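You operate a simulated robot arm through the tools that you are given. There is no shell and no other tool. Be economical: measure what you need, move in short steps, check, and stop when the job is done.

You run a simulated robot arm. Do the job below in one go: nothing can be reset, and whatever is moved stays where it is left.

JOB
Push the jar on the long belt up to the exit gate and reject it.
Fine: shut the gate first and open it again after; the jar ends standing in the yellow crate.

Only the result counts: the job must be done as asked and must still hold three seconds after the hand-in. Knocking over, shifting, dropping, spilling or breaking anything else fails it.

ROBOT AND FRAMES
A 6-joint arm with a two-finger parallel gripper, fixed in place. Base frame: the origin is at the foot of the arm, x ahead of it, y to its left, z up; the work surface is at about z = 913. Lengths are in mm, angles in degrees, forces in N, time in s.
With the tool pointing down near the work surface it reaches from about 240 to 660 mm from the base axis. Its first joint turns from -66.0 to 66.0 degrees. Payload 2.9 kg.
The TCP is the grasp point between the finger pads, 30 mm short of the fingertips. In the tool frame z runs along the fingers and y along their closing line. Largest opening 110 mm; finger width 20, thickness 10; the body of the gripper, 48 by 112 mm, starts 55 mm behind the TCP.
Orientation is that of the tool frame in the base frame, as [roll, pitch, yaw] about the fixed x, y, z axes, in that order (R = Rz(yaw) Ry(pitch) Rx(roll)). With the fingers straight down and closing along the base's y, the tool's x points along the base's -x, its y along +y and its z along -z.

CONTROLS
- The arm moves only by the tool send_rows. Its argument "moves" is a list of rows, each an object (a shift or turn left out is 0, a gripper value left out holds the last) with "travel": the shift along the tool's x, y, z in units of 200 mm (1.0 is 200 mm), a list of three; "rot": the turn, a rotation vector about the tool's x, y, z in units of 90 degrees (1.0 is 90 degrees), a list of three. In form: [{"travel": [dx, dy, dz], "rot": [rx, ry, rz]}, ...]. A call has 1 to 10 rows; each row is the pose to reach, as a shift and turn from the pose commanded when the call began, along the tool's axes at that moment. "hand" is the gripper command, from -1 (shut) to 1 (fully open), values between in proportion, set as the call begins (left out, the last holds). A call with a number of a shift or a turn outside -1 to 1 is refused whole. Each row takes 0.2 s and may step no farther than 50 mm and 8.6 degrees from the row before; otherwise, or with a gripper value out of range, the whole call is refused. Where a pose cannot be reached the arm comes as near as it can. A force on the tool above 70 N (or 10 N above the force at the start of the call, whichever is more), or a blocked arm, ends the call early, and 0.2 s more pass. The fingers move at their own pace (about 108 mm/s each) and stop on an object; they squeeze with about 28 N. The grip force told is the motor's: it shows also when the fingers shut on nothing. Time passes only in rows, and 0.2 s behind the last, so rows that repeat a pose let the fingers close. It gives the time, the measured TCP pose, the force on the tool (base axes), the opening and the grip force at its end, in the units of the frame above (readings bear some noise).
- Cameras (640 x 400 px; columns grow to the right, rows downward): "scene" is fixed at [58.6, 422.1, 1392.4]; the picture's right is [-0.90, -0.44, 0.00], its down [-0.21, 0.43, -0.87] and it looks along [0.39, -0.79, -0.48] (base axes); focal length 305 px, centre (320, 200). "wrist" rides on the gripper at [72, 17, -103] in the tool frame; the picture's right is [-0.23, 0.97, 0.00], its down [-0.76, -0.18, -0.62] and it looks along [-0.61, -0.14, 0.78] (tool axes); focal length 222 px, centre (320, 200). There is no depth. A picture from a camera that has moved, and an enlarged one, comes with that camera's place and axes in the base frame and with its lens.
- snapshot(camera): a new picture of that camera. The clock stands still meanwhile.
- close_up(camera, box): a new picture of the part [left, top, right, bottom] of that camera's present view, enlarged. The clock stands still meanwhile.
- close_job(): hands the job in; it is judged then, once.

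Work in short steps. Places have to be worked out from the pictures, the camera data and where the tool is seen: move nearer, look again, correct. Check each grasp and each placing, and mend what went wrong. You have 120 turns and 68 pictures in all, those below and enlarged ones among them. Open the gripper and draw the arm clear of the work before you hand the job in, unless the task says otherwise; then end with one line.

The tools are called by a JSON object that holds its "op" and its "data". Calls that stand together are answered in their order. send_rows: Moves the arm, as the interface text tells. Its arguments: {"type":"object","properties":{"moves":{"type":"array","items":{"type":"object","properties":{"travel":{"type":"array","items":{"type":"number"}},"rot":{"type":"array","items":{"type":"number"}}}}},"hand":{"type":"number"}},"required":["moves"]} The other tools are called the same way: snapshot (camera) takes a picture; close_up (camera, box) takes an enlarged picture of a part of a camera's view; close_job () hands the job in.

At the start:

```text
t: 0.0
eef_pos: [327.3, -139.8, 1252.6]
ee_rot: [-180.0, 0.0, 179.9]
contact_force: [-0.3, -0.2, -0.7]
gripper_width: 110.3
finger_force: 0.1
```

scene: 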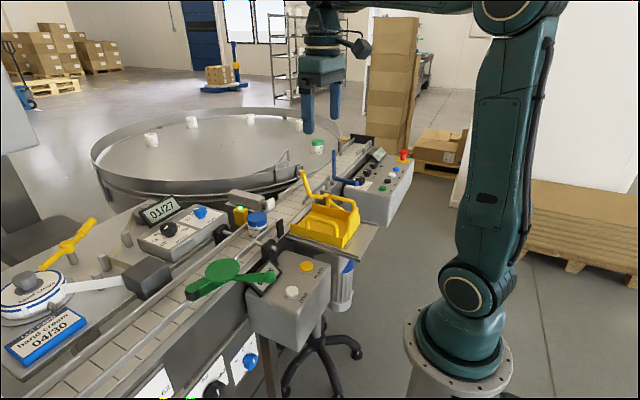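
wrist: 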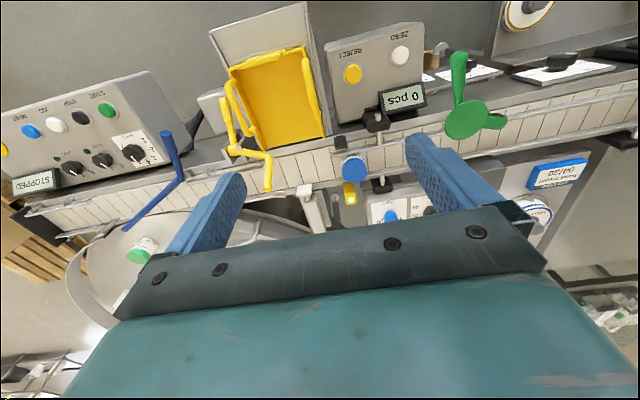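

I start by enlarging the scene around the belt to identify the jar, gate, crate and reject button.

{"op": "close_up", "data": {"camera": "scene", "box": [170, 170, 370, 320]}}

{"op": "close_up", "data": {"camera": "scene", "box": [280, 110, 430, 230]}}

{"op": "close_up", "data": {"camera": "wrist", "box": [200, 20, 520, 220]}}

{"op": "close_up", "data": {"camera": "wrist", "box": [0, 60, 280, 260]}}

```text
2.67 times, centred on (270, 245) of scene
camera zoom: at [58.6, 422.1, 1392.4], right [-0.9, -0.44, 0.0], down [-0.21, 0.43, -0.87], along [0.39, -0.79, -0.48], focal length 814 px, centre (453, 80)
```

zoom: 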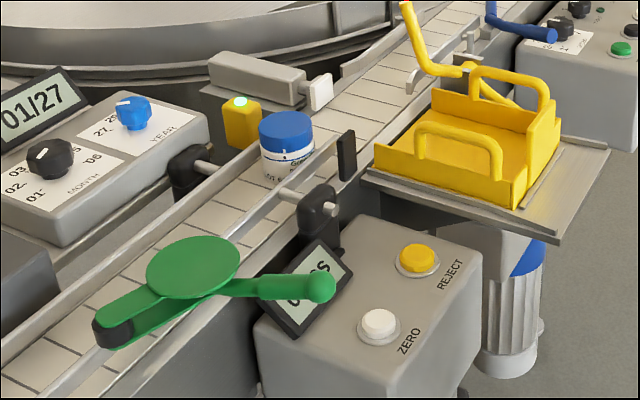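

```text
3.33 times, centred on (355, 170) of scene
camera zoom: at [58.6, 422.1, 1392.4], right [-0.9, -0.44, 0.0], down [-0.21, 0.43, -0.87], along [0.39, -0.79, -0.48], focal length 1018 px, centre (203, 300)
```

zoom: 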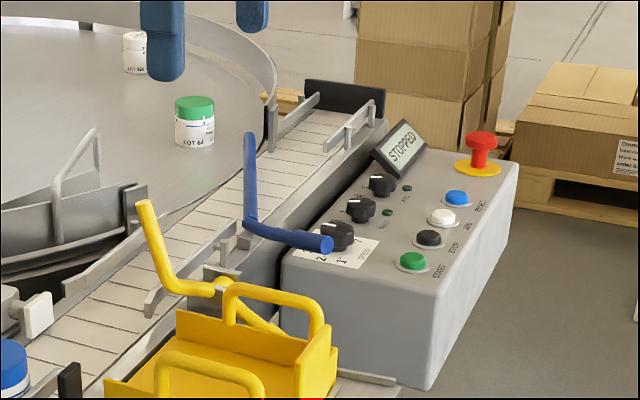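

```text
2.00 times, centred on (360, 120) of wrist
camera zoom: at [256.4, -121.7, 1356.4], right [0.23, 0.97, 0.0], down [0.76, -0.18, 0.62], along [0.61, -0.14, -0.78], focal length 444 px, centre (240, 360)
```

zoom: 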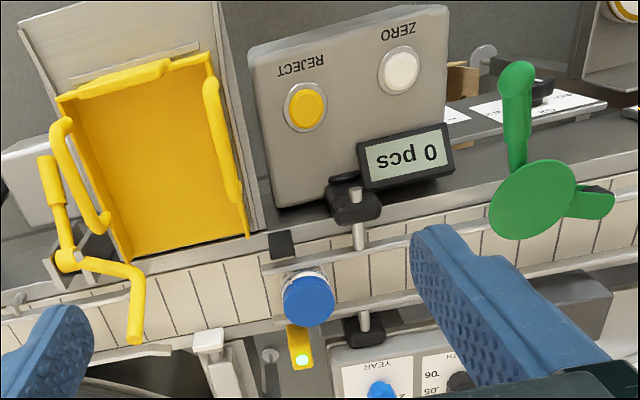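

```text
2.00 times, centred on (140, 160) of wrist
camera zoom: at [256.4, -121.7, 1356.4], right [0.23, 0.97, 0.0], down [0.76, -0.18, 0.62], along [0.61, -0.14, -0.78], focal length 444 px, centre (680, 280)
```

zoom: 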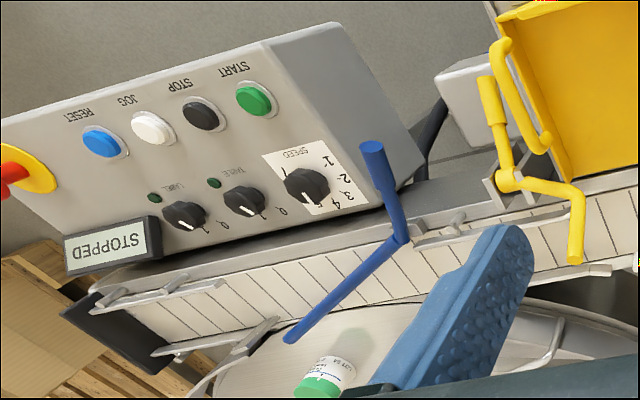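

The paddle (y≈-223) is opposite the yellow crate, and a yellow lever stands just beyond it. The jar is at about (502,-109), lid z≈970. I move over high up to look at the yellow and blue levers more closely.

{"op": "send_rows", "data": {"moves": [{"travel": [0, -0.22, 0.05]}, {"travel": [0, -0.44, 0.1]}, {"travel": [0, -0.66, 0.15]}, {"travel": [0, -0.85, 0.2]}]}}

{"op": "snapshot", "data": {"camera": "wrist"}}

{"op": "close_up", "data": {"camera": "scene", "box": [280, 150, 380, 215]}}

```text
t: 1.0
eef_pos: [328.3, -307.2, 1211.3]
ee_rot: [179.9, 0.0, 180.0]
contact_force: [-0.2, 0.5, -0.8]
gripper_width: 110.0
finger_force: 0.0
```

```text
61 pictures are left
camera wrist: at [256.7, -289.7, 1315.3], right [0.23, 0.97, 0.0], down [0.76, -0.18, 0.62], along [0.61, -0.14, -0.78], focal length 222 px, centre (320, 200)
```

wrist: 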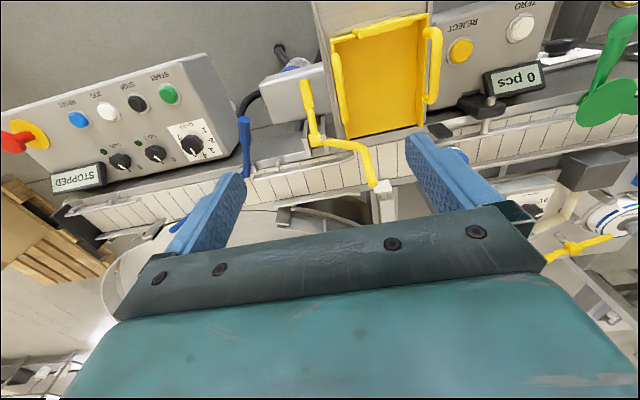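

```text
6.15 times, centred on (330, 182) of scene
camera zoom: at [58.5, 422.1, 1392.4], right [-0.9, -0.44, 0.0], down [-0.21, 0.43, -0.87], along [0.39, -0.79, -0.48], focal length 1879 px, centre (258, 308)
```

zoom: 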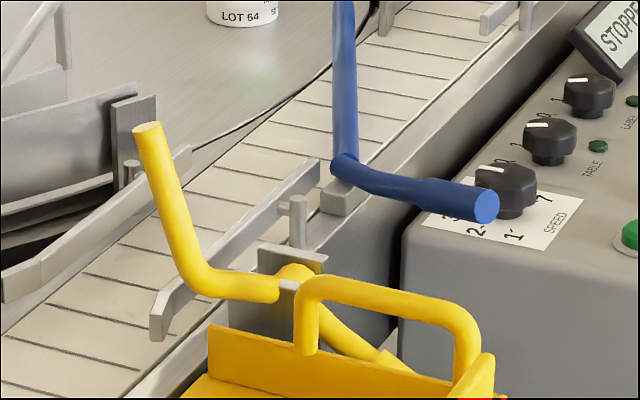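

The yellow lever is a boom gate: hinge at about (416,937 z), arm raised to about (447,-256,1061), handle down toward the robot, so it is open now. It stands at y≈-257, which stops a jar right in front of the paddle, so this is the exit gate. I close the fingers and go to the robot side of the raised arm, staying high.

{"op": "send_rows", "data": {"hand": -1, "moves": [{"travel": [0, 0.125, 0.1]}, {"travel": [0, 0.25, 0.25]}, {"travel": [-0.1, 0.25, 0.45]}, {"travel": [-0.25, 0.25, 0.6]}, {"travel": [-0.31, 0.25, 0.725]}]}}

{"op": "snapshot", "data": {"camera": "wrist"}}

{"op": "snapshot", "data": {"camera": "scene"}}

```text
t: 2.2
eef_pos: [390.5, -258.8, 1066.8]
ee_rot: [-180.0, 0.0, -180.0]
contact_force: [0.1, 0.8, -0.5]
gripper_width: 0.0
finger_force: 28.3
```

```text
59 pictures are left
camera wrist: at [319.5, -240.9, 1169.1], right [0.23, 0.97, 0.0], down [0.76, -0.18, 0.62], along [0.61, -0.14, -0.78], focal length 222 px, centre (320, 200)
```

wrist: 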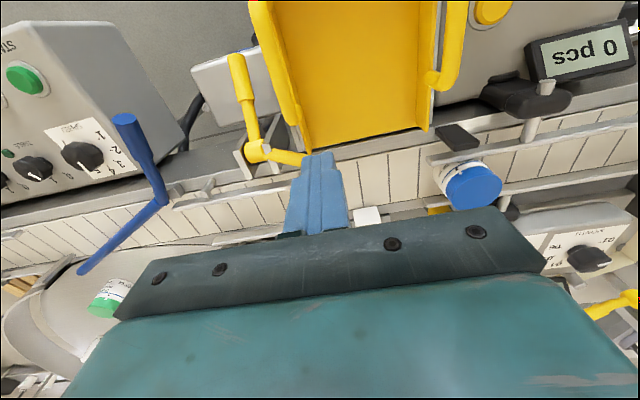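

```text
58 pictures are left
```

scene: 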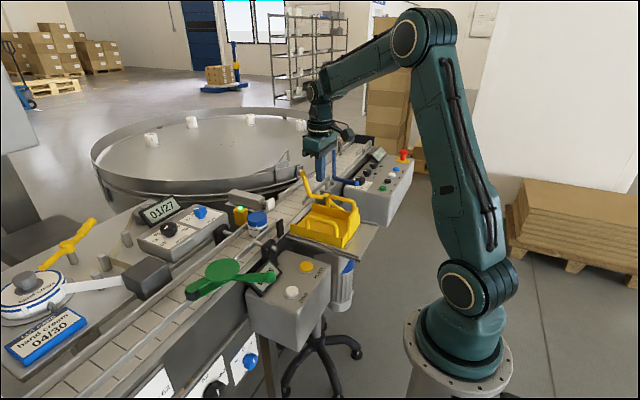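

The hinge estimate agrees in this view and the arm is just behind the closed fingers. I sweep the arm +x and down along its arc.

{"op": "send_rows", "data": {"moves": [{"travel": [-0.16, 0, 0]}, {"travel": [-0.3, 0, 0.05]}, {"travel": [-0.41, 0, 0.12]}, {"travel": [-0.495, 0, 0.22]}, {"travel": [-0.555, 0, 0.335]}, {"travel": [-0.58, 0, 0.45]}]}}

{"op": "close_up", "data": {"camera": "scene", "box": [220, 140, 380, 250]}}

{"op": "snapshot", "data": {"camera": "wrist"}}

```text
t: 3.6
eef_pos: [506.2, -260.3, 978.4]
ee_rot: [-179.9, 0.0, 179.9]
contact_force: [-2.6, -0.3, 3.9]
gripper_width: 0.0
finger_force: 28.5
```

```text
3.64 times, centred on (300, 195) of scene
camera zoom: at [58.4, 422.1, 1392.4], right [-0.9, -0.44, 0.0], down [-0.21, 0.43, -0.87], along [0.39, -0.79, -0.48], focal length 1110 px, centre (393, 218)
```

zoom: 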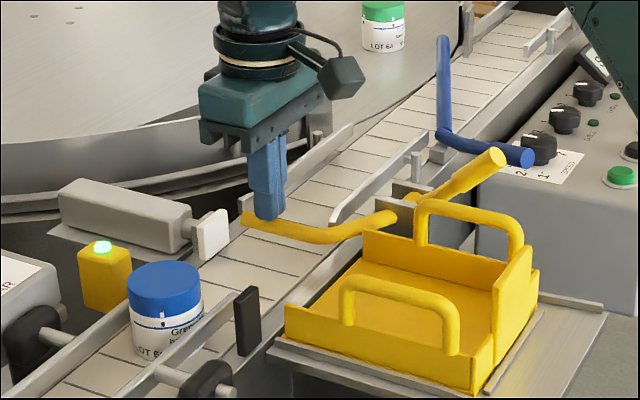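

```text
56 pictures are left
camera wrist: at [434.3, -241.9, 1082.5], right [0.23, 0.97, 0.0], down [0.76, -0.18, 0.62], along [0.61, -0.14, -0.78], focal length 222 px, centre (320, 200)
```

wrist: 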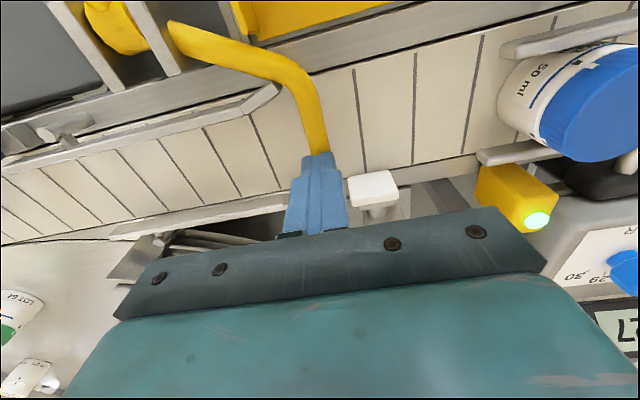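

The gate arm is down across the belt; I press a little further to be sure it sits on its stop.

{"op": "send_rows", "data": {"moves": [{"travel": [0, 0, 0.04]}, {"travel": [0, 0, 0.08]}, {"travel": [0, 0, 0.12]}]}}

{"op": "close_up", "data": {"camera": "scene", "box": [220, 140, 380, 250]}}

```text
t: 4.2
eef_pos: [507.1, -260.6, 979.4]
ee_rot: [-179.5, 0.8, 180.0]
contact_force: [-4.1, 2.3, 14.0]
gripper_width: 0.1
finger_force: 28.2
stopped in row 2: the force on the tool passed its limit (the readings are from after the stop); the commanded pose is now the measured one
```

```text
3.64 times, centred on (300, 195) of scene
camera zoom: at [58.2, 422.2, 1392.3], right [-0.9, -0.44, 0.0], down [-0.21, 0.43, -0.88], along [0.39, -0.79, -0.48], focal length 1110 px, centre (393, 218)
```

zoom: 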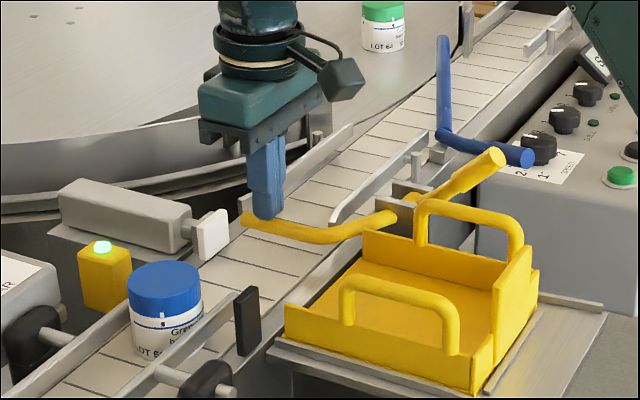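

The gate is on its stop and shut. I lift straight up, then move above the belt on the +y side of the jar (jar ≈ (500,-108), Ø≈53).

{"op": "send_rows", "data": {"moves": [{"travel": [0, 0, -0.2]}, {"travel": [0, 0, -0.4]}, {"travel": [0, 0.2, -0.55]}, {"travel": [0.015, 0.42, -0.55]}, {"travel": [0.03, 0.65, -0.55]}, {"travel": [0.03, 0.85, -0.55]}, {"travel": [0.03, 1.0, -0.55]}]}}

{"op": "snapshot", "data": {"camera": "wrist"}}

{"op": "close_up", "data": {"camera": "scene", "box": [200, 140, 360, 250]}}

```text
t: 5.8
eef_pos: [505.1, -58.5, 1087.8]
ee_rot: [-179.6, 0.8, 179.9]
contact_force: [-0.5, 0.7, -0.1]
gripper_width: 0.0
finger_force: 28.3
```

```text
54 pictures are left
camera wrist: at [431.7, -39.7, 1189.1], right [0.23, 0.97, 0.0], down [0.75, -0.18, 0.63], along [0.62, -0.15, -0.77], focal length 222 px, centre (320, 200)
```

wrist: 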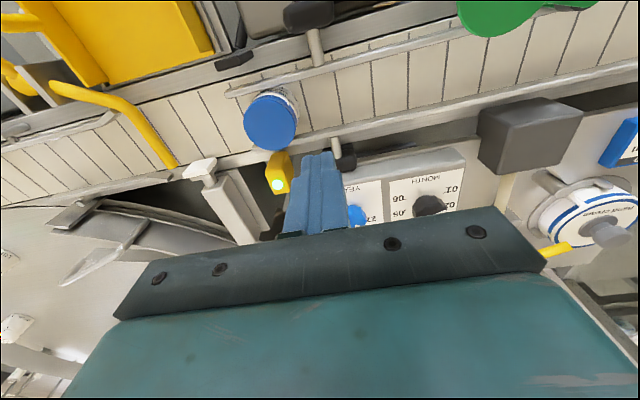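

```text
3.64 times, centred on (280, 195) of scene
camera zoom: at [58.6, 422.1, 1392.4], right [-0.9, -0.44, 0.0], down [-0.21, 0.43, -0.87], along [0.39, -0.79, -0.48], focal length 1110 px, centre (466, 218)
```

zoom: 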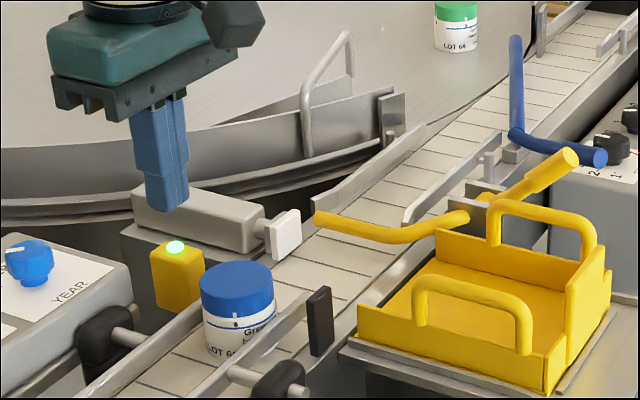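

The gate stays shut. Jar confirmed at about (498,-106) and the rails at x≈474 and 537, so the closed fingers fit between them. I descend behind the jar.

{"op": "send_rows", "data": {"moves": [{"travel": [0.02, 0.025, 0.2]}, {"travel": [0.02, 0.025, 0.4]}, {"travel": [0.02, 0.025, 0.56]}, {"travel": [0.02, 0.025, 0.66]}]}}

{"op": "close_up", "data": {"camera": "scene", "box": [200, 140, 360, 250]}}

```text
t: 6.8
eef_pos: [501.9, -53.9, 952.1]
ee_rot: [-179.5, 0.6, 179.9]
contact_force: [0.2, 0.8, 0.1]
gripper_width: 0.3
finger_force: 27.7
```

```text
3.64 times, centred on (280, 195) of scene
camera zoom: at [58.6, 422.1, 1392.4], right [-0.9, -0.44, 0.0], down [-0.21, 0.43, -0.87], along [0.39, -0.79, -0.48], focal length 1110 px, centre (466, 218)
```

zoom: 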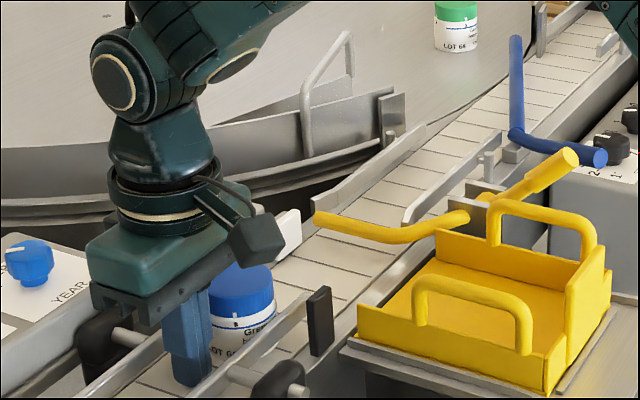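

The fingers are behind the jar at belt height without contact. I push slowly in -y.

{"op": "send_rows", "data": {"moves": [{"travel": [0.015, -0.06, 0]}, {"travel": [0.015, -0.11, 0]}, {"travel": [0.015, -0.16, 0]}, {"travel": [0.015, -0.21, 0]}, {"travel": [0.015, -0.26, 0]}, {"travel": [0.015, -0.31, 0]}, {"travel": [0.015, -0.36, 0]}, {"travel": [0.015, -0.41, 0]}, {"travel": [0.015, -0.46, 0]}, {"travel": [0.015, -0.51, 0]}]}}

{"op": "close_up", "data": {"camera": "scene", "box": [200, 140, 360, 250]}}

{"op": "snapshot", "data": {"camera": "wrist"}}

```text
t: 8.9
eef_pos: [493.2, -156.9, 954.8]
ee_rot: [-179.6, 0.7, 179.9]
contact_force: [-0.6, 0.9, 0.0]
gripper_width: 0.0
finger_force: 28.1
```

```text
3.64 times, centred on (280, 195) of scene
camera zoom: at [58.5, 422.1, 1392.4], right [-0.9, -0.44, 0.0], down [-0.21, 0.43, -0.87], along [0.39, -0.79, -0.48], focal length 1110 px, centre (466, 218)
```

zoom: 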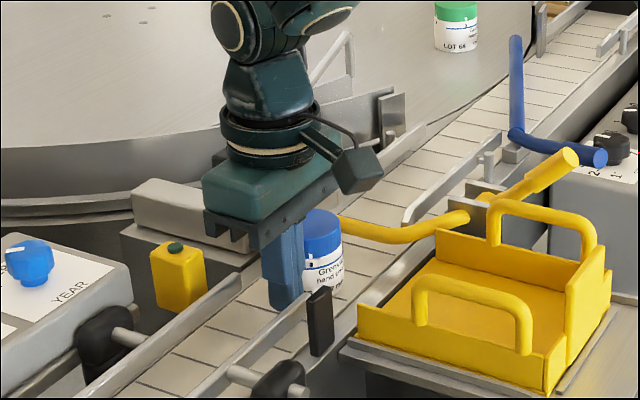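

```text
50 pictures are left
camera wrist: at [421.6, -139.0, 1056.8], right [0.23, 0.97, 0.0], down [0.75, -0.17, 0.63], along [0.62, -0.15, -0.77], focal length 222 px, centre (320, 200)
```

wrist: 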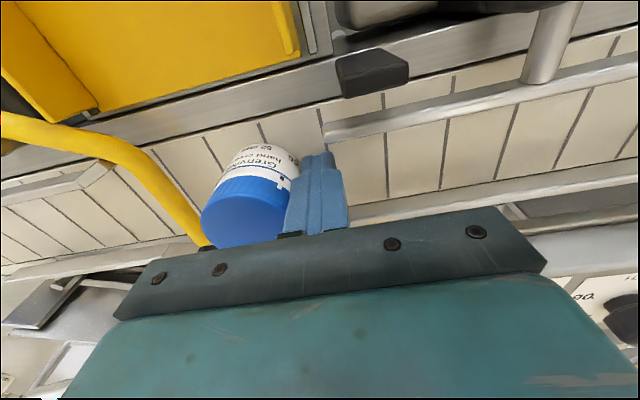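

The jar slides upright with the finger. I continue in small steps the remaining ~25 mm toward the gate and look.

{"op": "send_rows", "data": {"moves": [{"travel": [-0.015, -0.03, 0]}, {"travel": [-0.02, -0.06, 0]}, {"travel": [-0.02, -0.09, 0]}, {"travel": [-0.02, -0.12, 0]}]}}

{"op": "close_up", "data": {"camera": "scene", "box": [240, 160, 340, 230]}}

{"op": "close_up", "data": {"camera": "wrist", "box": [100, 60, 380, 260]}}

```text
t: 9.9
eef_pos: [499.1, -182.7, 953.3]
ee_rot: [-179.6, 0.6, 180.0]
contact_force: [0.5, 0.4, -0.5]
gripper_width: 0.0
finger_force: 28.4
```

```text
5.71 times, centred on (290, 195) of scene
camera zoom: at [58.5, 422.1, 1392.4], right [-0.9, -0.44, 0.0], down [-0.21, 0.43, -0.87], along [0.39, -0.79, -0.48], focal length 1745 px, centre (491, 229)
```

zoom: 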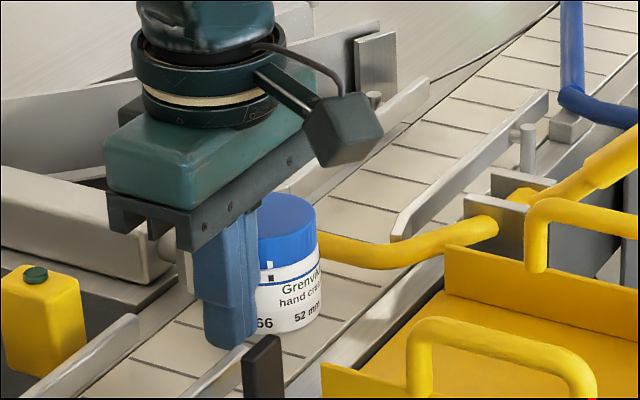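

```text
2.00 times, centred on (240, 160) of wrist
camera zoom: at [425.3, -163.0, 1056.7], right [0.23, 0.97, 0.0], down [0.75, -0.17, 0.63], along [0.62, -0.15, -0.77], focal length 444 px, centre (480, 280)
```

zoom: 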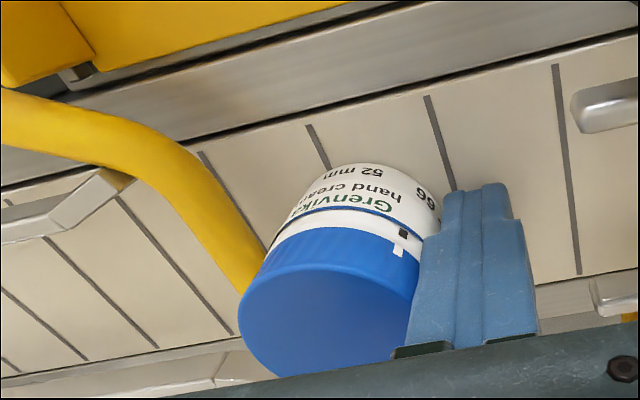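

The jar is almost at the arm. I nudge 2 mm at a time until the readings show the gate.

{"op": "send_rows", "data": {"moves": [{"travel": [0, -0.01, 0]}, {"travel": [0, -0.02, 0]}, {"travel": [0, -0.03, 0]}]}}

{"op": "close_up", "data": {"camera": "wrist", "box": [100, 60, 380, 260]}}

```text
t: 10.8
eef_pos: [498.9, -184.9, 954.3]
ee_rot: [-179.7, 0.7, -179.9]
contact_force: [-0.3, 7.3, 1.9]
gripper_width: 0.0
finger_force: 28.4
```

```text
2.00 times, centred on (240, 160) of wrist
camera zoom: at [426.0, -167.8, 1056.6], right [0.23, 0.97, 0.0], down [0.75, -0.17, 0.63], along [0.62, -0.14, -0.77], focal length 444 px, centre (480, 280)
```

zoom: 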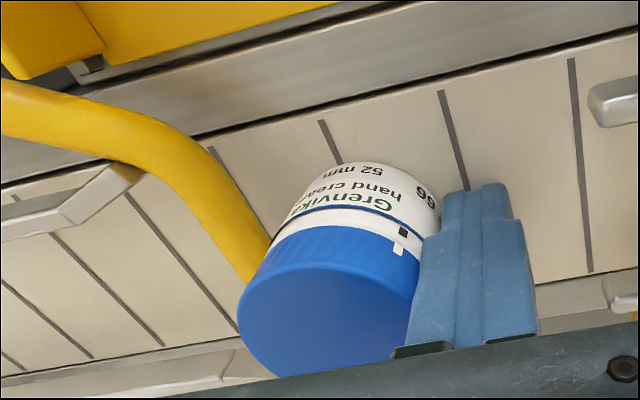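

A 7 N reaction: the jar touches the gate. I back off in +y, then rise and check.

{"op": "send_rows", "data": {"moves": [{"travel": [0, 0.06, 0]}, {"travel": [0, 0.2, 0]}, {"travel": [0, 0.22, -0.2]}, {"travel": [0, 0.22, -0.42]}, {"travel": [0.1, 0.22, -0.64]}, {"travel": [0.3, 0.22, -0.7]}]}}

{"op": "close_up", "data": {"camera": "scene", "box": [220, 140, 380, 250]}}

{"op": "snapshot", "data": {"camera": "wrist"}}

```text
t: 12.2
eef_pos: [443.5, -142.8, 1094.5]
ee_rot: [-179.6, 0.7, 179.9]
contact_force: [-0.1, -0.3, -0.7]
gripper_width: 0.2
finger_force: 28.1
```

```text
3.64 times, centred on (300, 195) of scene
camera zoom: at [58.6, 422.1, 1392.4], right [-0.9, -0.44, 0.0], down [-0.21, 0.43, -0.87], along [0.39, -0.79, -0.48], focal length 1110 px, centre (393, 218)
```

zoom: 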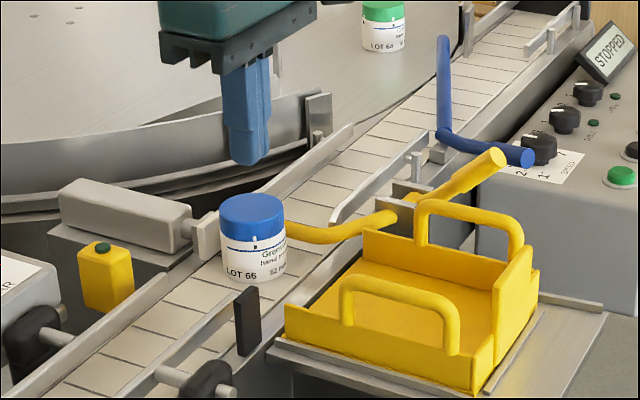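

```text
45 pictures are left
camera wrist: at [369.7, -124.6, 1197.7], right [0.23, 0.97, 0.0], down [0.75, -0.17, 0.63], along [0.62, -0.15, -0.77], focal length 222 px, centre (320, 200)
```

wrist: 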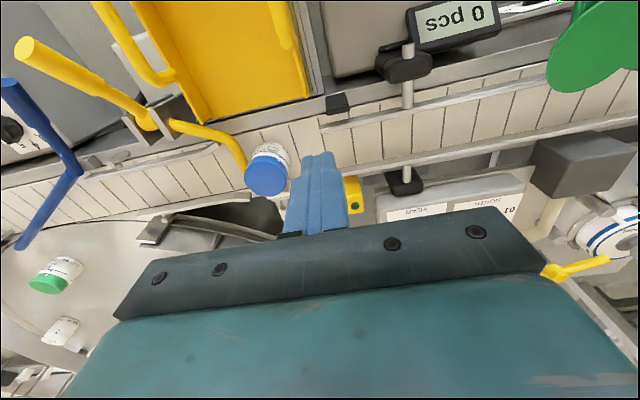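

The jar is at the gate, standing right in front of the paddle. Next I move toward the REJECT button (est. (343,-78,888)) and look again for precision.

{"op": "send_rows", "data": {"moves": [{"travel": [0.2, 0.07, 0]}, {"travel": [0.4, 0.15, 0]}, {"travel": [0.55, 0.25, 0.05]}, {"travel": [0.6, 0.32, 0.2]}]}}

{"op": "snapshot", "data": {"camera": "wrist"}}

{"op": "close_up", "data": {"camera": "scene", "box": [220, 180, 380, 330]}}

```text
t: 13.2
eef_pos: [319.1, -79.5, 1050.8]
ee_rot: [-179.5, 0.6, 179.9]
contact_force: [-0.1, 0.5, -0.6]
gripper_width: 0.0
finger_force: 27.7
```

```text
44 pictures are left
camera wrist: at [246.6, -60.5, 1154.6], right [0.23, 0.97, 0.0], down [0.75, -0.17, 0.63], along [0.62, -0.15, -0.77], focal length 222 px, centre (320, 200)
```

wrist: 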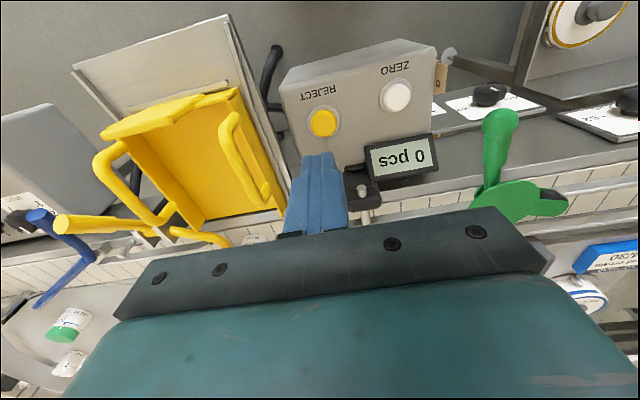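

```text
2.67 times, centred on (300, 255) of scene
camera zoom: at [58.5, 422.1, 1392.4], right [-0.9, -0.44, 0.0], down [-0.21, 0.43, -0.87], along [0.39, -0.79, -0.48], focal length 814 px, centre (373, 53)
```

zoom: 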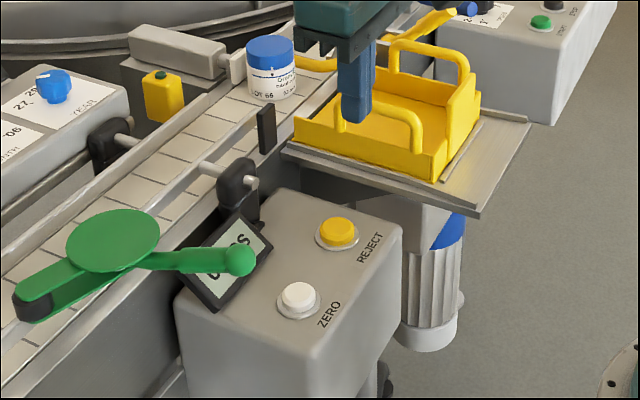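

REJECT button triangulates to about (343,-81), top z≈893. I go above it and descend to ~12 mm clear.

{"op": "send_rows", "data": {"moves": [{"travel": [-0.12, -0.008, 0.15]}, {"travel": [-0.12, -0.008, 0.35]}, {"travel": [-0.12, -0.008, 0.48]}, {"travel": [-0.12, -0.008, 0.56]}]}}

{"op": "close_up", "data": {"camera": "wrist", "box": [200, 60, 440, 240]}}

{"op": "close_up", "data": {"camera": "scene", "box": [220, 180, 380, 330]}}

```text
t: 14.2
eef_pos: [343.4, -80.7, 938.2]
ee_rot: [-179.6, 0.7, 179.8]
contact_force: [0.5, -0.3, 0.4]
gripper_width: 0.5
finger_force: 28.3
```

```text
2.22 times, centred on (320, 150) of wrist
camera zoom: at [269.5, -61.1, 1042.0], right [0.23, 0.97, 0.0], down [0.75, -0.17, 0.63], along [0.62, -0.15, -0.77], focal length 494 px, centre (320, 311)
```

zoom: 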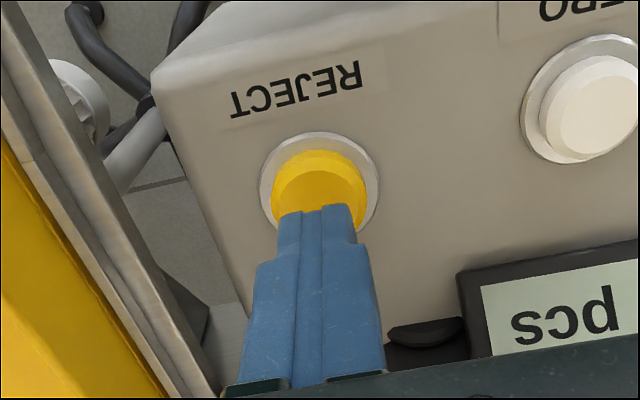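

```text
2.67 times, centred on (300, 255) of scene
camera zoom: at [58.6, 422.1, 1392.4], right [-0.9, -0.44, 0.0], down [-0.21, 0.43, -0.87], along [0.39, -0.79, -0.48], focal length 814 px, centre (373, 53)
```

zoom: 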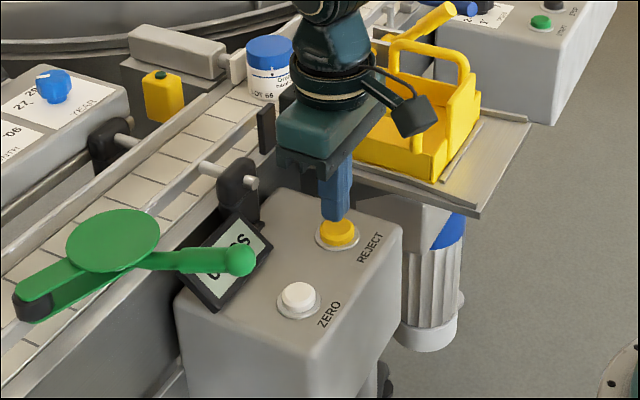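

The fingertips are over the button. I shift 3 mm back and press down slowly in small steps.

{"op": "send_rows", "data": {"moves": [{"travel": [0.015, 0, 0.02]}, {"travel": [0.015, 0, 0.04]}, {"travel": [0.015, 0, 0.055]}, {"travel": [0.015, 0, 0.07]}, {"travel": [0.015, 0, 0.085]}]}}

{"op": "snapshot", "data": {"camera": "scene"}}

```text
t: 15.3
eef_pos: [341.5, -81.5, 922.7]
ee_rot: [-179.7, 0.7, 180.0]
contact_force: [-1.1, -1.4, 2.7]
gripper_width: 0.0
finger_force: 27.8
```

```text
40 pictures are left
```

scene: 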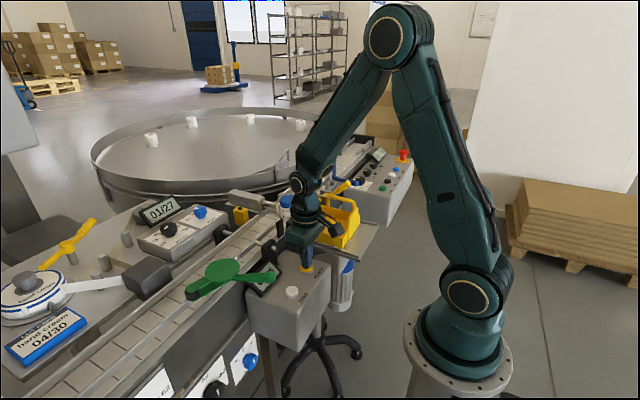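

Slight contact (≈3 N). I press a few millimetres further.

{"op": "send_rows", "data": {"moves": [{"travel": [0, 0, 0.01]}, {"travel": [0, 0, 0.02]}, {"travel": [0, 0, 0.03]}]}}

{"op": "close_up", "data": {"camera": "scene", "box": [220, 170, 380, 290]}}

```text
t: 16.1
eef_pos: [340.1, -80.3, 917.7]
ee_rot: [-179.6, 0.9, 179.8]
contact_force: [-3.4, 1.3, 28.1]
gripper_width: 0.2
finger_force: 27.8
```

```text
3.33 times, centred on (300, 230) of scene
camera zoom: at [58.2, 422.2, 1392.4], right [-0.9, -0.44, 0.0], down [-0.21, 0.43, -0.88], along [0.39, -0.79, -0.48], focal length 1018 px, centre (387, 100)
```

zoom: 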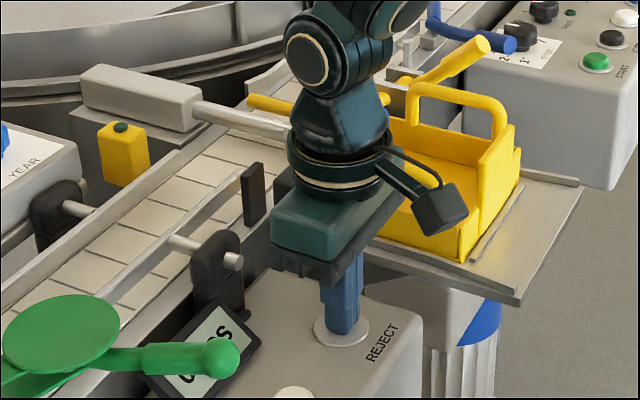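

The paddle rod is extended: the press worked. I release the button and rise to see the crate.

{"op": "send_rows", "data": {"moves": [{"travel": [0, 0, -0.1]}, {"travel": [0, 0, -0.3]}, {"travel": [0, 0, -0.5]}, {"travel": [0, 0, -0.7]}, {"travel": [0.05, 0.05, -0.85]}]}}

{"op": "close_up", "data": {"camera": "scene", "box": [220, 140, 380, 260]}}

{"op": "snapshot", "data": {"camera": "wrist"}}

```text
t: 17.4
eef_pos: [329.8, -68.2, 1084.0]
ee_rot: [-179.5, 0.6, 179.9]
contact_force: [0.0, 0.8, -0.6]
gripper_width: 0.0
finger_force: 27.4
```

```text
3.33 times, centred on (300, 200) of scene
camera zoom: at [58.6, 422.1, 1392.4], right [-0.9, -0.44, 0.0], down [-0.21, 0.43, -0.87], along [0.39, -0.79, -0.48], focal length 1018 px, centre (387, 200)
```

zoom: 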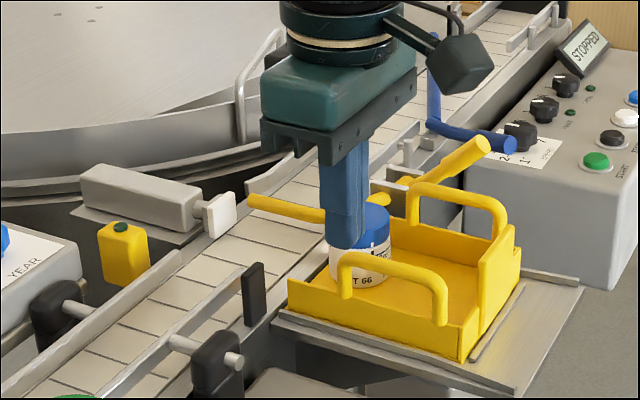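

```text
37 pictures are left
camera wrist: at [255.8, -50.1, 1187.0], right [0.23, 0.97, 0.0], down [0.75, -0.17, 0.63], along [0.62, -0.15, -0.77], focal length 222 px, centre (320, 200)
```

wrist: 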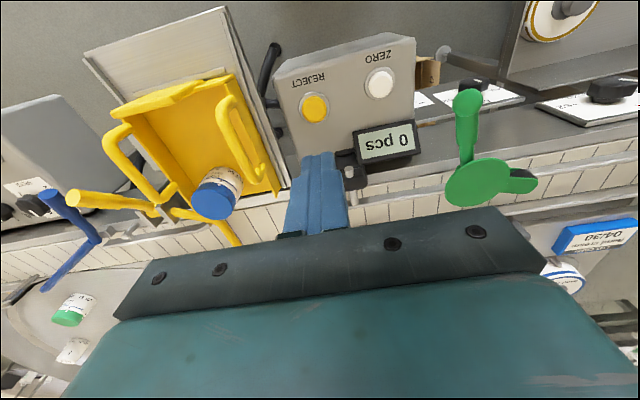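

The jar stands inside the crate at about (397,-217). Now for opening the gate again: its handle tip is at about (338,-325,1012). To keep the wide gripper body clear of the crate's handle, I turn the hand 86° while travelling high toward the far side of the handle.

{"op": "send_rows", "data": {"moves": [{"travel": [0, 0, -0.2], "rot": [0, 0, 0.095]}, {"travel": [-0.05, -0.1, -0.35], "rot": [0, 0, 0.19]}, {"travel": [-0.1, -0.25, -0.35], "rot": [0, 0, 0.285]}, {"travel": [-0.2, -0.4, -0.35], "rot": [0, 0, 0.38]}, {"travel": [-0.25, -0.5, -0.35], "rot": [0, 0, 0.475]}, {"travel": [-0.3, -0.6, -0.35], "rot": [0, 0, 0.57]}, {"travel": [-0.35, -0.7, -0.35], "rot": [0, 0, 0.665]}, {"travel": [-0.38, -0.8, -0.35], "rot": [0, 0, 0.76]}, {"travel": [-0.4, -0.9, -0.35], "rot": [0, 0, 0.855]}, {"travel": [-0.4, -1.0, -0.35], "rot": [0, 0, 0.95]}]}}

{"op": "snapshot", "data": {"camera": "wrist"}}

{"op": "close_up", "data": {"camera": "scene", "box": [220, 120, 400, 250]}}

```text
t: 19.6
eef_pos: [406.4, -270.3, 1156.1]
ee_rot: [179.4, 0.5, 94.2]
contact_force: [0.1, -0.5, -0.1]
gripper_width: 0.0
finger_force: 28.1
```

```text
36 pictures are left
camera wrist: at [417.3, -195.8, 1260.7], right [0.99, -0.15, 0.01], down [-0.13, -0.77, 0.63], along [-0.09, -0.62, -0.78], focal length 222 px, centre (320, 200)
```

wrist: 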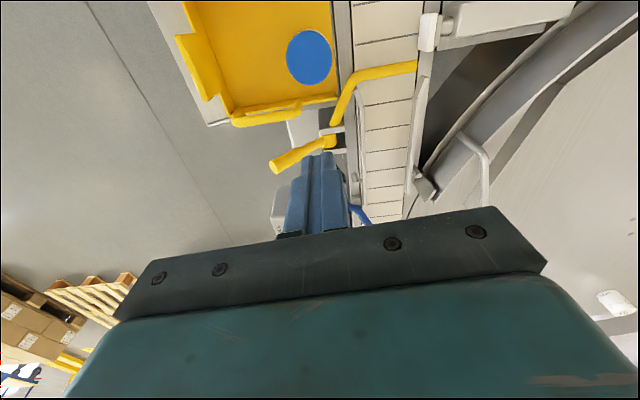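

```text
3.08 times, centred on (310, 185) of scene
camera zoom: at [58.5, 422.1, 1392.4], right [-0.9, -0.44, 0.0], down [-0.21, 0.43, -0.87], along [0.39, -0.79, -0.48], focal length 940 px, centre (351, 246)
```

zoom: 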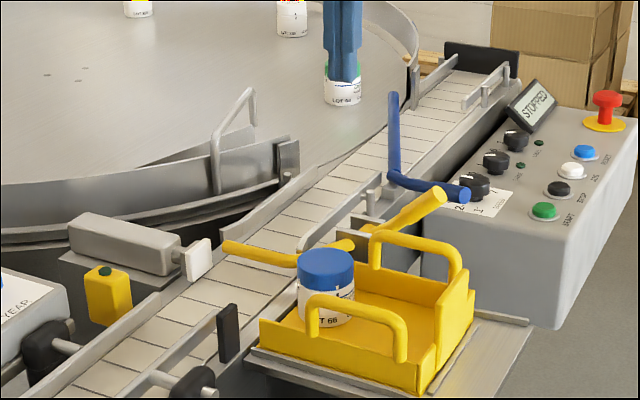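

The hand is turned, and this view confirms the handle at y≈-331 with its tip at (341,-328). I position the closed fingers above and belt-side of the handle.

{"op": "send_rows", "data": {"moves": [{"travel": [-0.15, -0.02, 0]}, {"travel": [-0.302, -0.042, 0.1]}, {"travel": [-0.302, -0.042, 0.3]}, {"travel": [-0.302, -0.042, 0.5]}, {"travel": [-0.302, -0.042, 0.605]}]}}

{"op": "snapshot", "data": {"camera": "wrist"}}

{"op": "close_up", "data": {"camera": "scene", "box": [260, 130, 400, 230]}}

```text
t: 20.8
eef_pos: [404.2, -332.7, 1038.7]
ee_rot: [179.3, 0.4, 94.3]
contact_force: [-0.3, -1.0, 0.4]
gripper_width: 0.0
finger_force: 28.0
```

```text
34 pictures are left
camera wrist: at [415.3, -257.8, 1141.4], right [0.99, -0.15, 0.01], down [-0.13, -0.77, 0.63], along [-0.08, -0.62, -0.78], focal length 222 px, centre (320, 200)
```

wrist: 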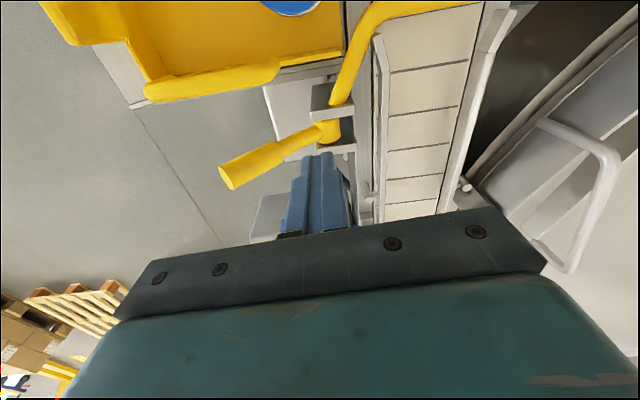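

```text
4.00 times, centred on (330, 180) of scene
camera zoom: at [58.6, 422.0, 1392.4], right [-0.9, -0.44, 0.0], down [-0.21, 0.43, -0.87], along [0.39, -0.79, -0.48], focal length 1222 px, centre (280, 280)
```

zoom: 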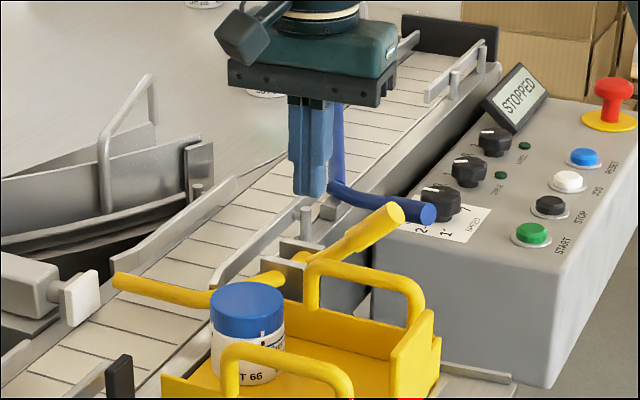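

Handle and fingers line up at y≈-333. I push the handle toward the robot and down along its arc, which raises the arm.

{"op": "send_rows", "data": {"moves": [{"travel": [0.006, -0.08, 0.03]}, {"travel": [0.011, -0.145, 0.05]}, {"travel": [0.016, -0.215, 0.12]}, {"travel": [0.02, -0.265, 0.215]}, {"travel": [0.022, -0.29, 0.315]}, {"travel": [0.023, -0.31, 0.39]}, {"travel": [0.024, -0.32, 0.46]}]}}

{"op": "snapshot", "data": {"camera": "wrist"}}

{"op": "close_up", "data": {"camera": "scene", "box": [240, 130, 400, 250]}}

```text
t: 22.4
eef_pos: [342.4, -332.9, 943.9]
ee_rot: [179.4, 0.4, 94.4]
contact_force: [-1.0, 1.5, 4.8]
gripper_width: 0.0
finger_force: 28.4
```

```text
32 pictures are left
camera wrist: at [353.1, -257.8, 1048.2], right [0.99, -0.15, 0.01], down [-0.13, -0.77, 0.63], along [-0.08, -0.62, -0.78], focal length 222 px, centre (320, 200)
```

wrist: 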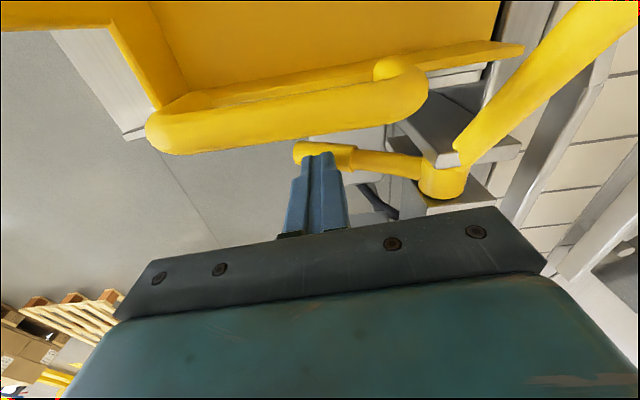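

```text
3.33 times, centred on (320, 190) of scene
camera zoom: at [58.5, 422.2, 1392.3], right [-0.9, -0.44, 0.0], down [-0.21, 0.43, -0.87], along [0.39, -0.79, -0.48], focal length 1018 px, centre (320, 233)
```

zoom: 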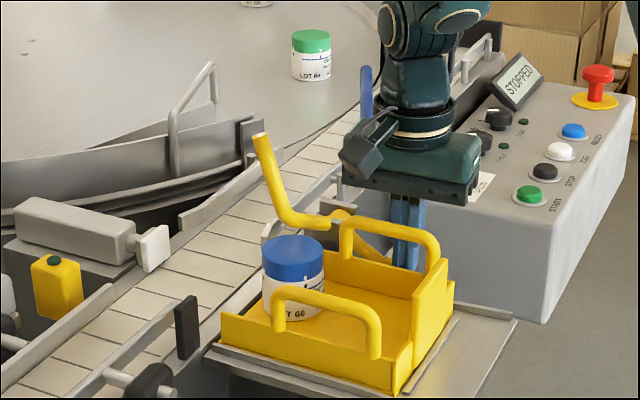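

The arm is raised again. I press a little further until the stop so it is fully open.

{"op": "send_rows", "data": {"moves": [{"travel": [0, 0, 0.03]}, {"travel": [0, 0, 0.06]}, {"travel": [0, 0, 0.09]}]}}

{"op": "close_up", "data": {"camera": "scene", "box": [240, 130, 400, 250]}}

```text
t: 22.9
eef_pos: [342.5, -333.8, 944.8]
ee_rot: [179.1, 0.8, 94.4]
contact_force: [-13.4, 7.5, 20.8]
gripper_width: 0.0
finger_force: 28.6
stopped in row 2: the force on the tool passed its limit (the readings are from after the stop); the commanded pose is now the measured one
```

```text
3.33 times, centred on (320, 190) of scene
camera zoom: at [58.0, 422.5, 1392.3], right [-0.9, -0.44, 0.0], down [-0.21, 0.43, -0.88], along [0.39, -0.79, -0.48], focal length 1018 px, centre (320, 233)
```

zoom: 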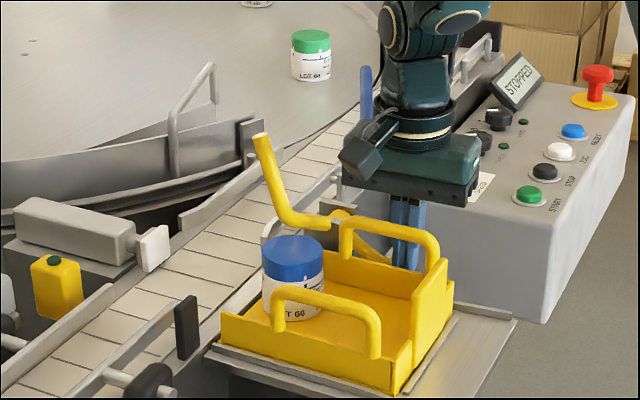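

The handle is on its stop and the gate is fully open. I rise straight up and clear, opening the fingers only at height.

{"op": "send_rows", "data": {"moves": [{"travel": [0, 0, -0.2]}, {"travel": [0, 0, -0.42]}, {"travel": [0, 0, -0.65]}, {"travel": [0, 0, -0.88]}, {"travel": [0, 0, -1.0]}]}}

{"op": "send_rows", "data": {"hand": 1, "moves": [{"travel": [0, -0.05, -0.2]}, {"travel": [0, -0.05, -0.4]}, {"travel": [0, -0.05, -0.4]}, {"travel": [0, -0.05, -0.4]}]}}

{"op": "snapshot", "data": {"camera": "scene"}}

{"op": "close_up", "data": {"camera": "scene", "box": [240, 130, 400, 250]}}

```text
t: 24.1
eef_pos: [340.6, -330.4, 1141.6]
ee_rot: [179.0, 0.7, 94.5]
contact_force: [-0.2, 0.7, 0.6]
gripper_width: 0.0
finger_force: 28.0
```

```text
t: 25.1
eef_pos: [328.2, -329.9, 1222.4]
ee_rot: [179.0, 0.8, 94.4]
contact_force: [-0.6, -0.8, -0.3]
gripper_width: 110.0
finger_force: 0.0
```

```text
29 pictures are left
```

scene: 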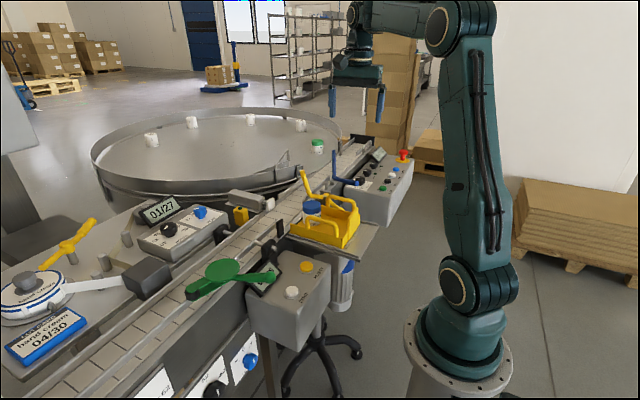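

```text
3.33 times, centred on (320, 190) of scene
camera zoom: at [58.6, 422.1, 1392.4], right [-0.9, -0.44, 0.0], down [-0.21, 0.43, -0.87], along [0.39, -0.79, -0.48], focal length 1018 px, centre (320, 233)
```

zoom: 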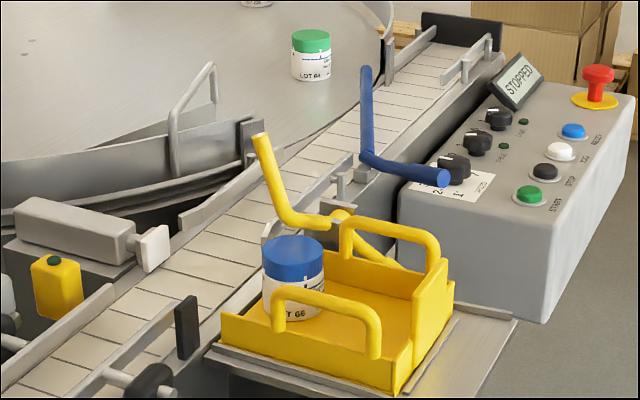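

The jar stands in the crate, the gate is open and stays open, nothing else has moved, and the arm is clear with the gripper open. I hand the job in.

{"op": "close_job", "data": {}}

```text
The job is handed in.
```

I shut the exit gate, pushed the jar up to it and pressed REJECT; the jar now stands in the yellow crate, the gate is open again, and the job is handed in.
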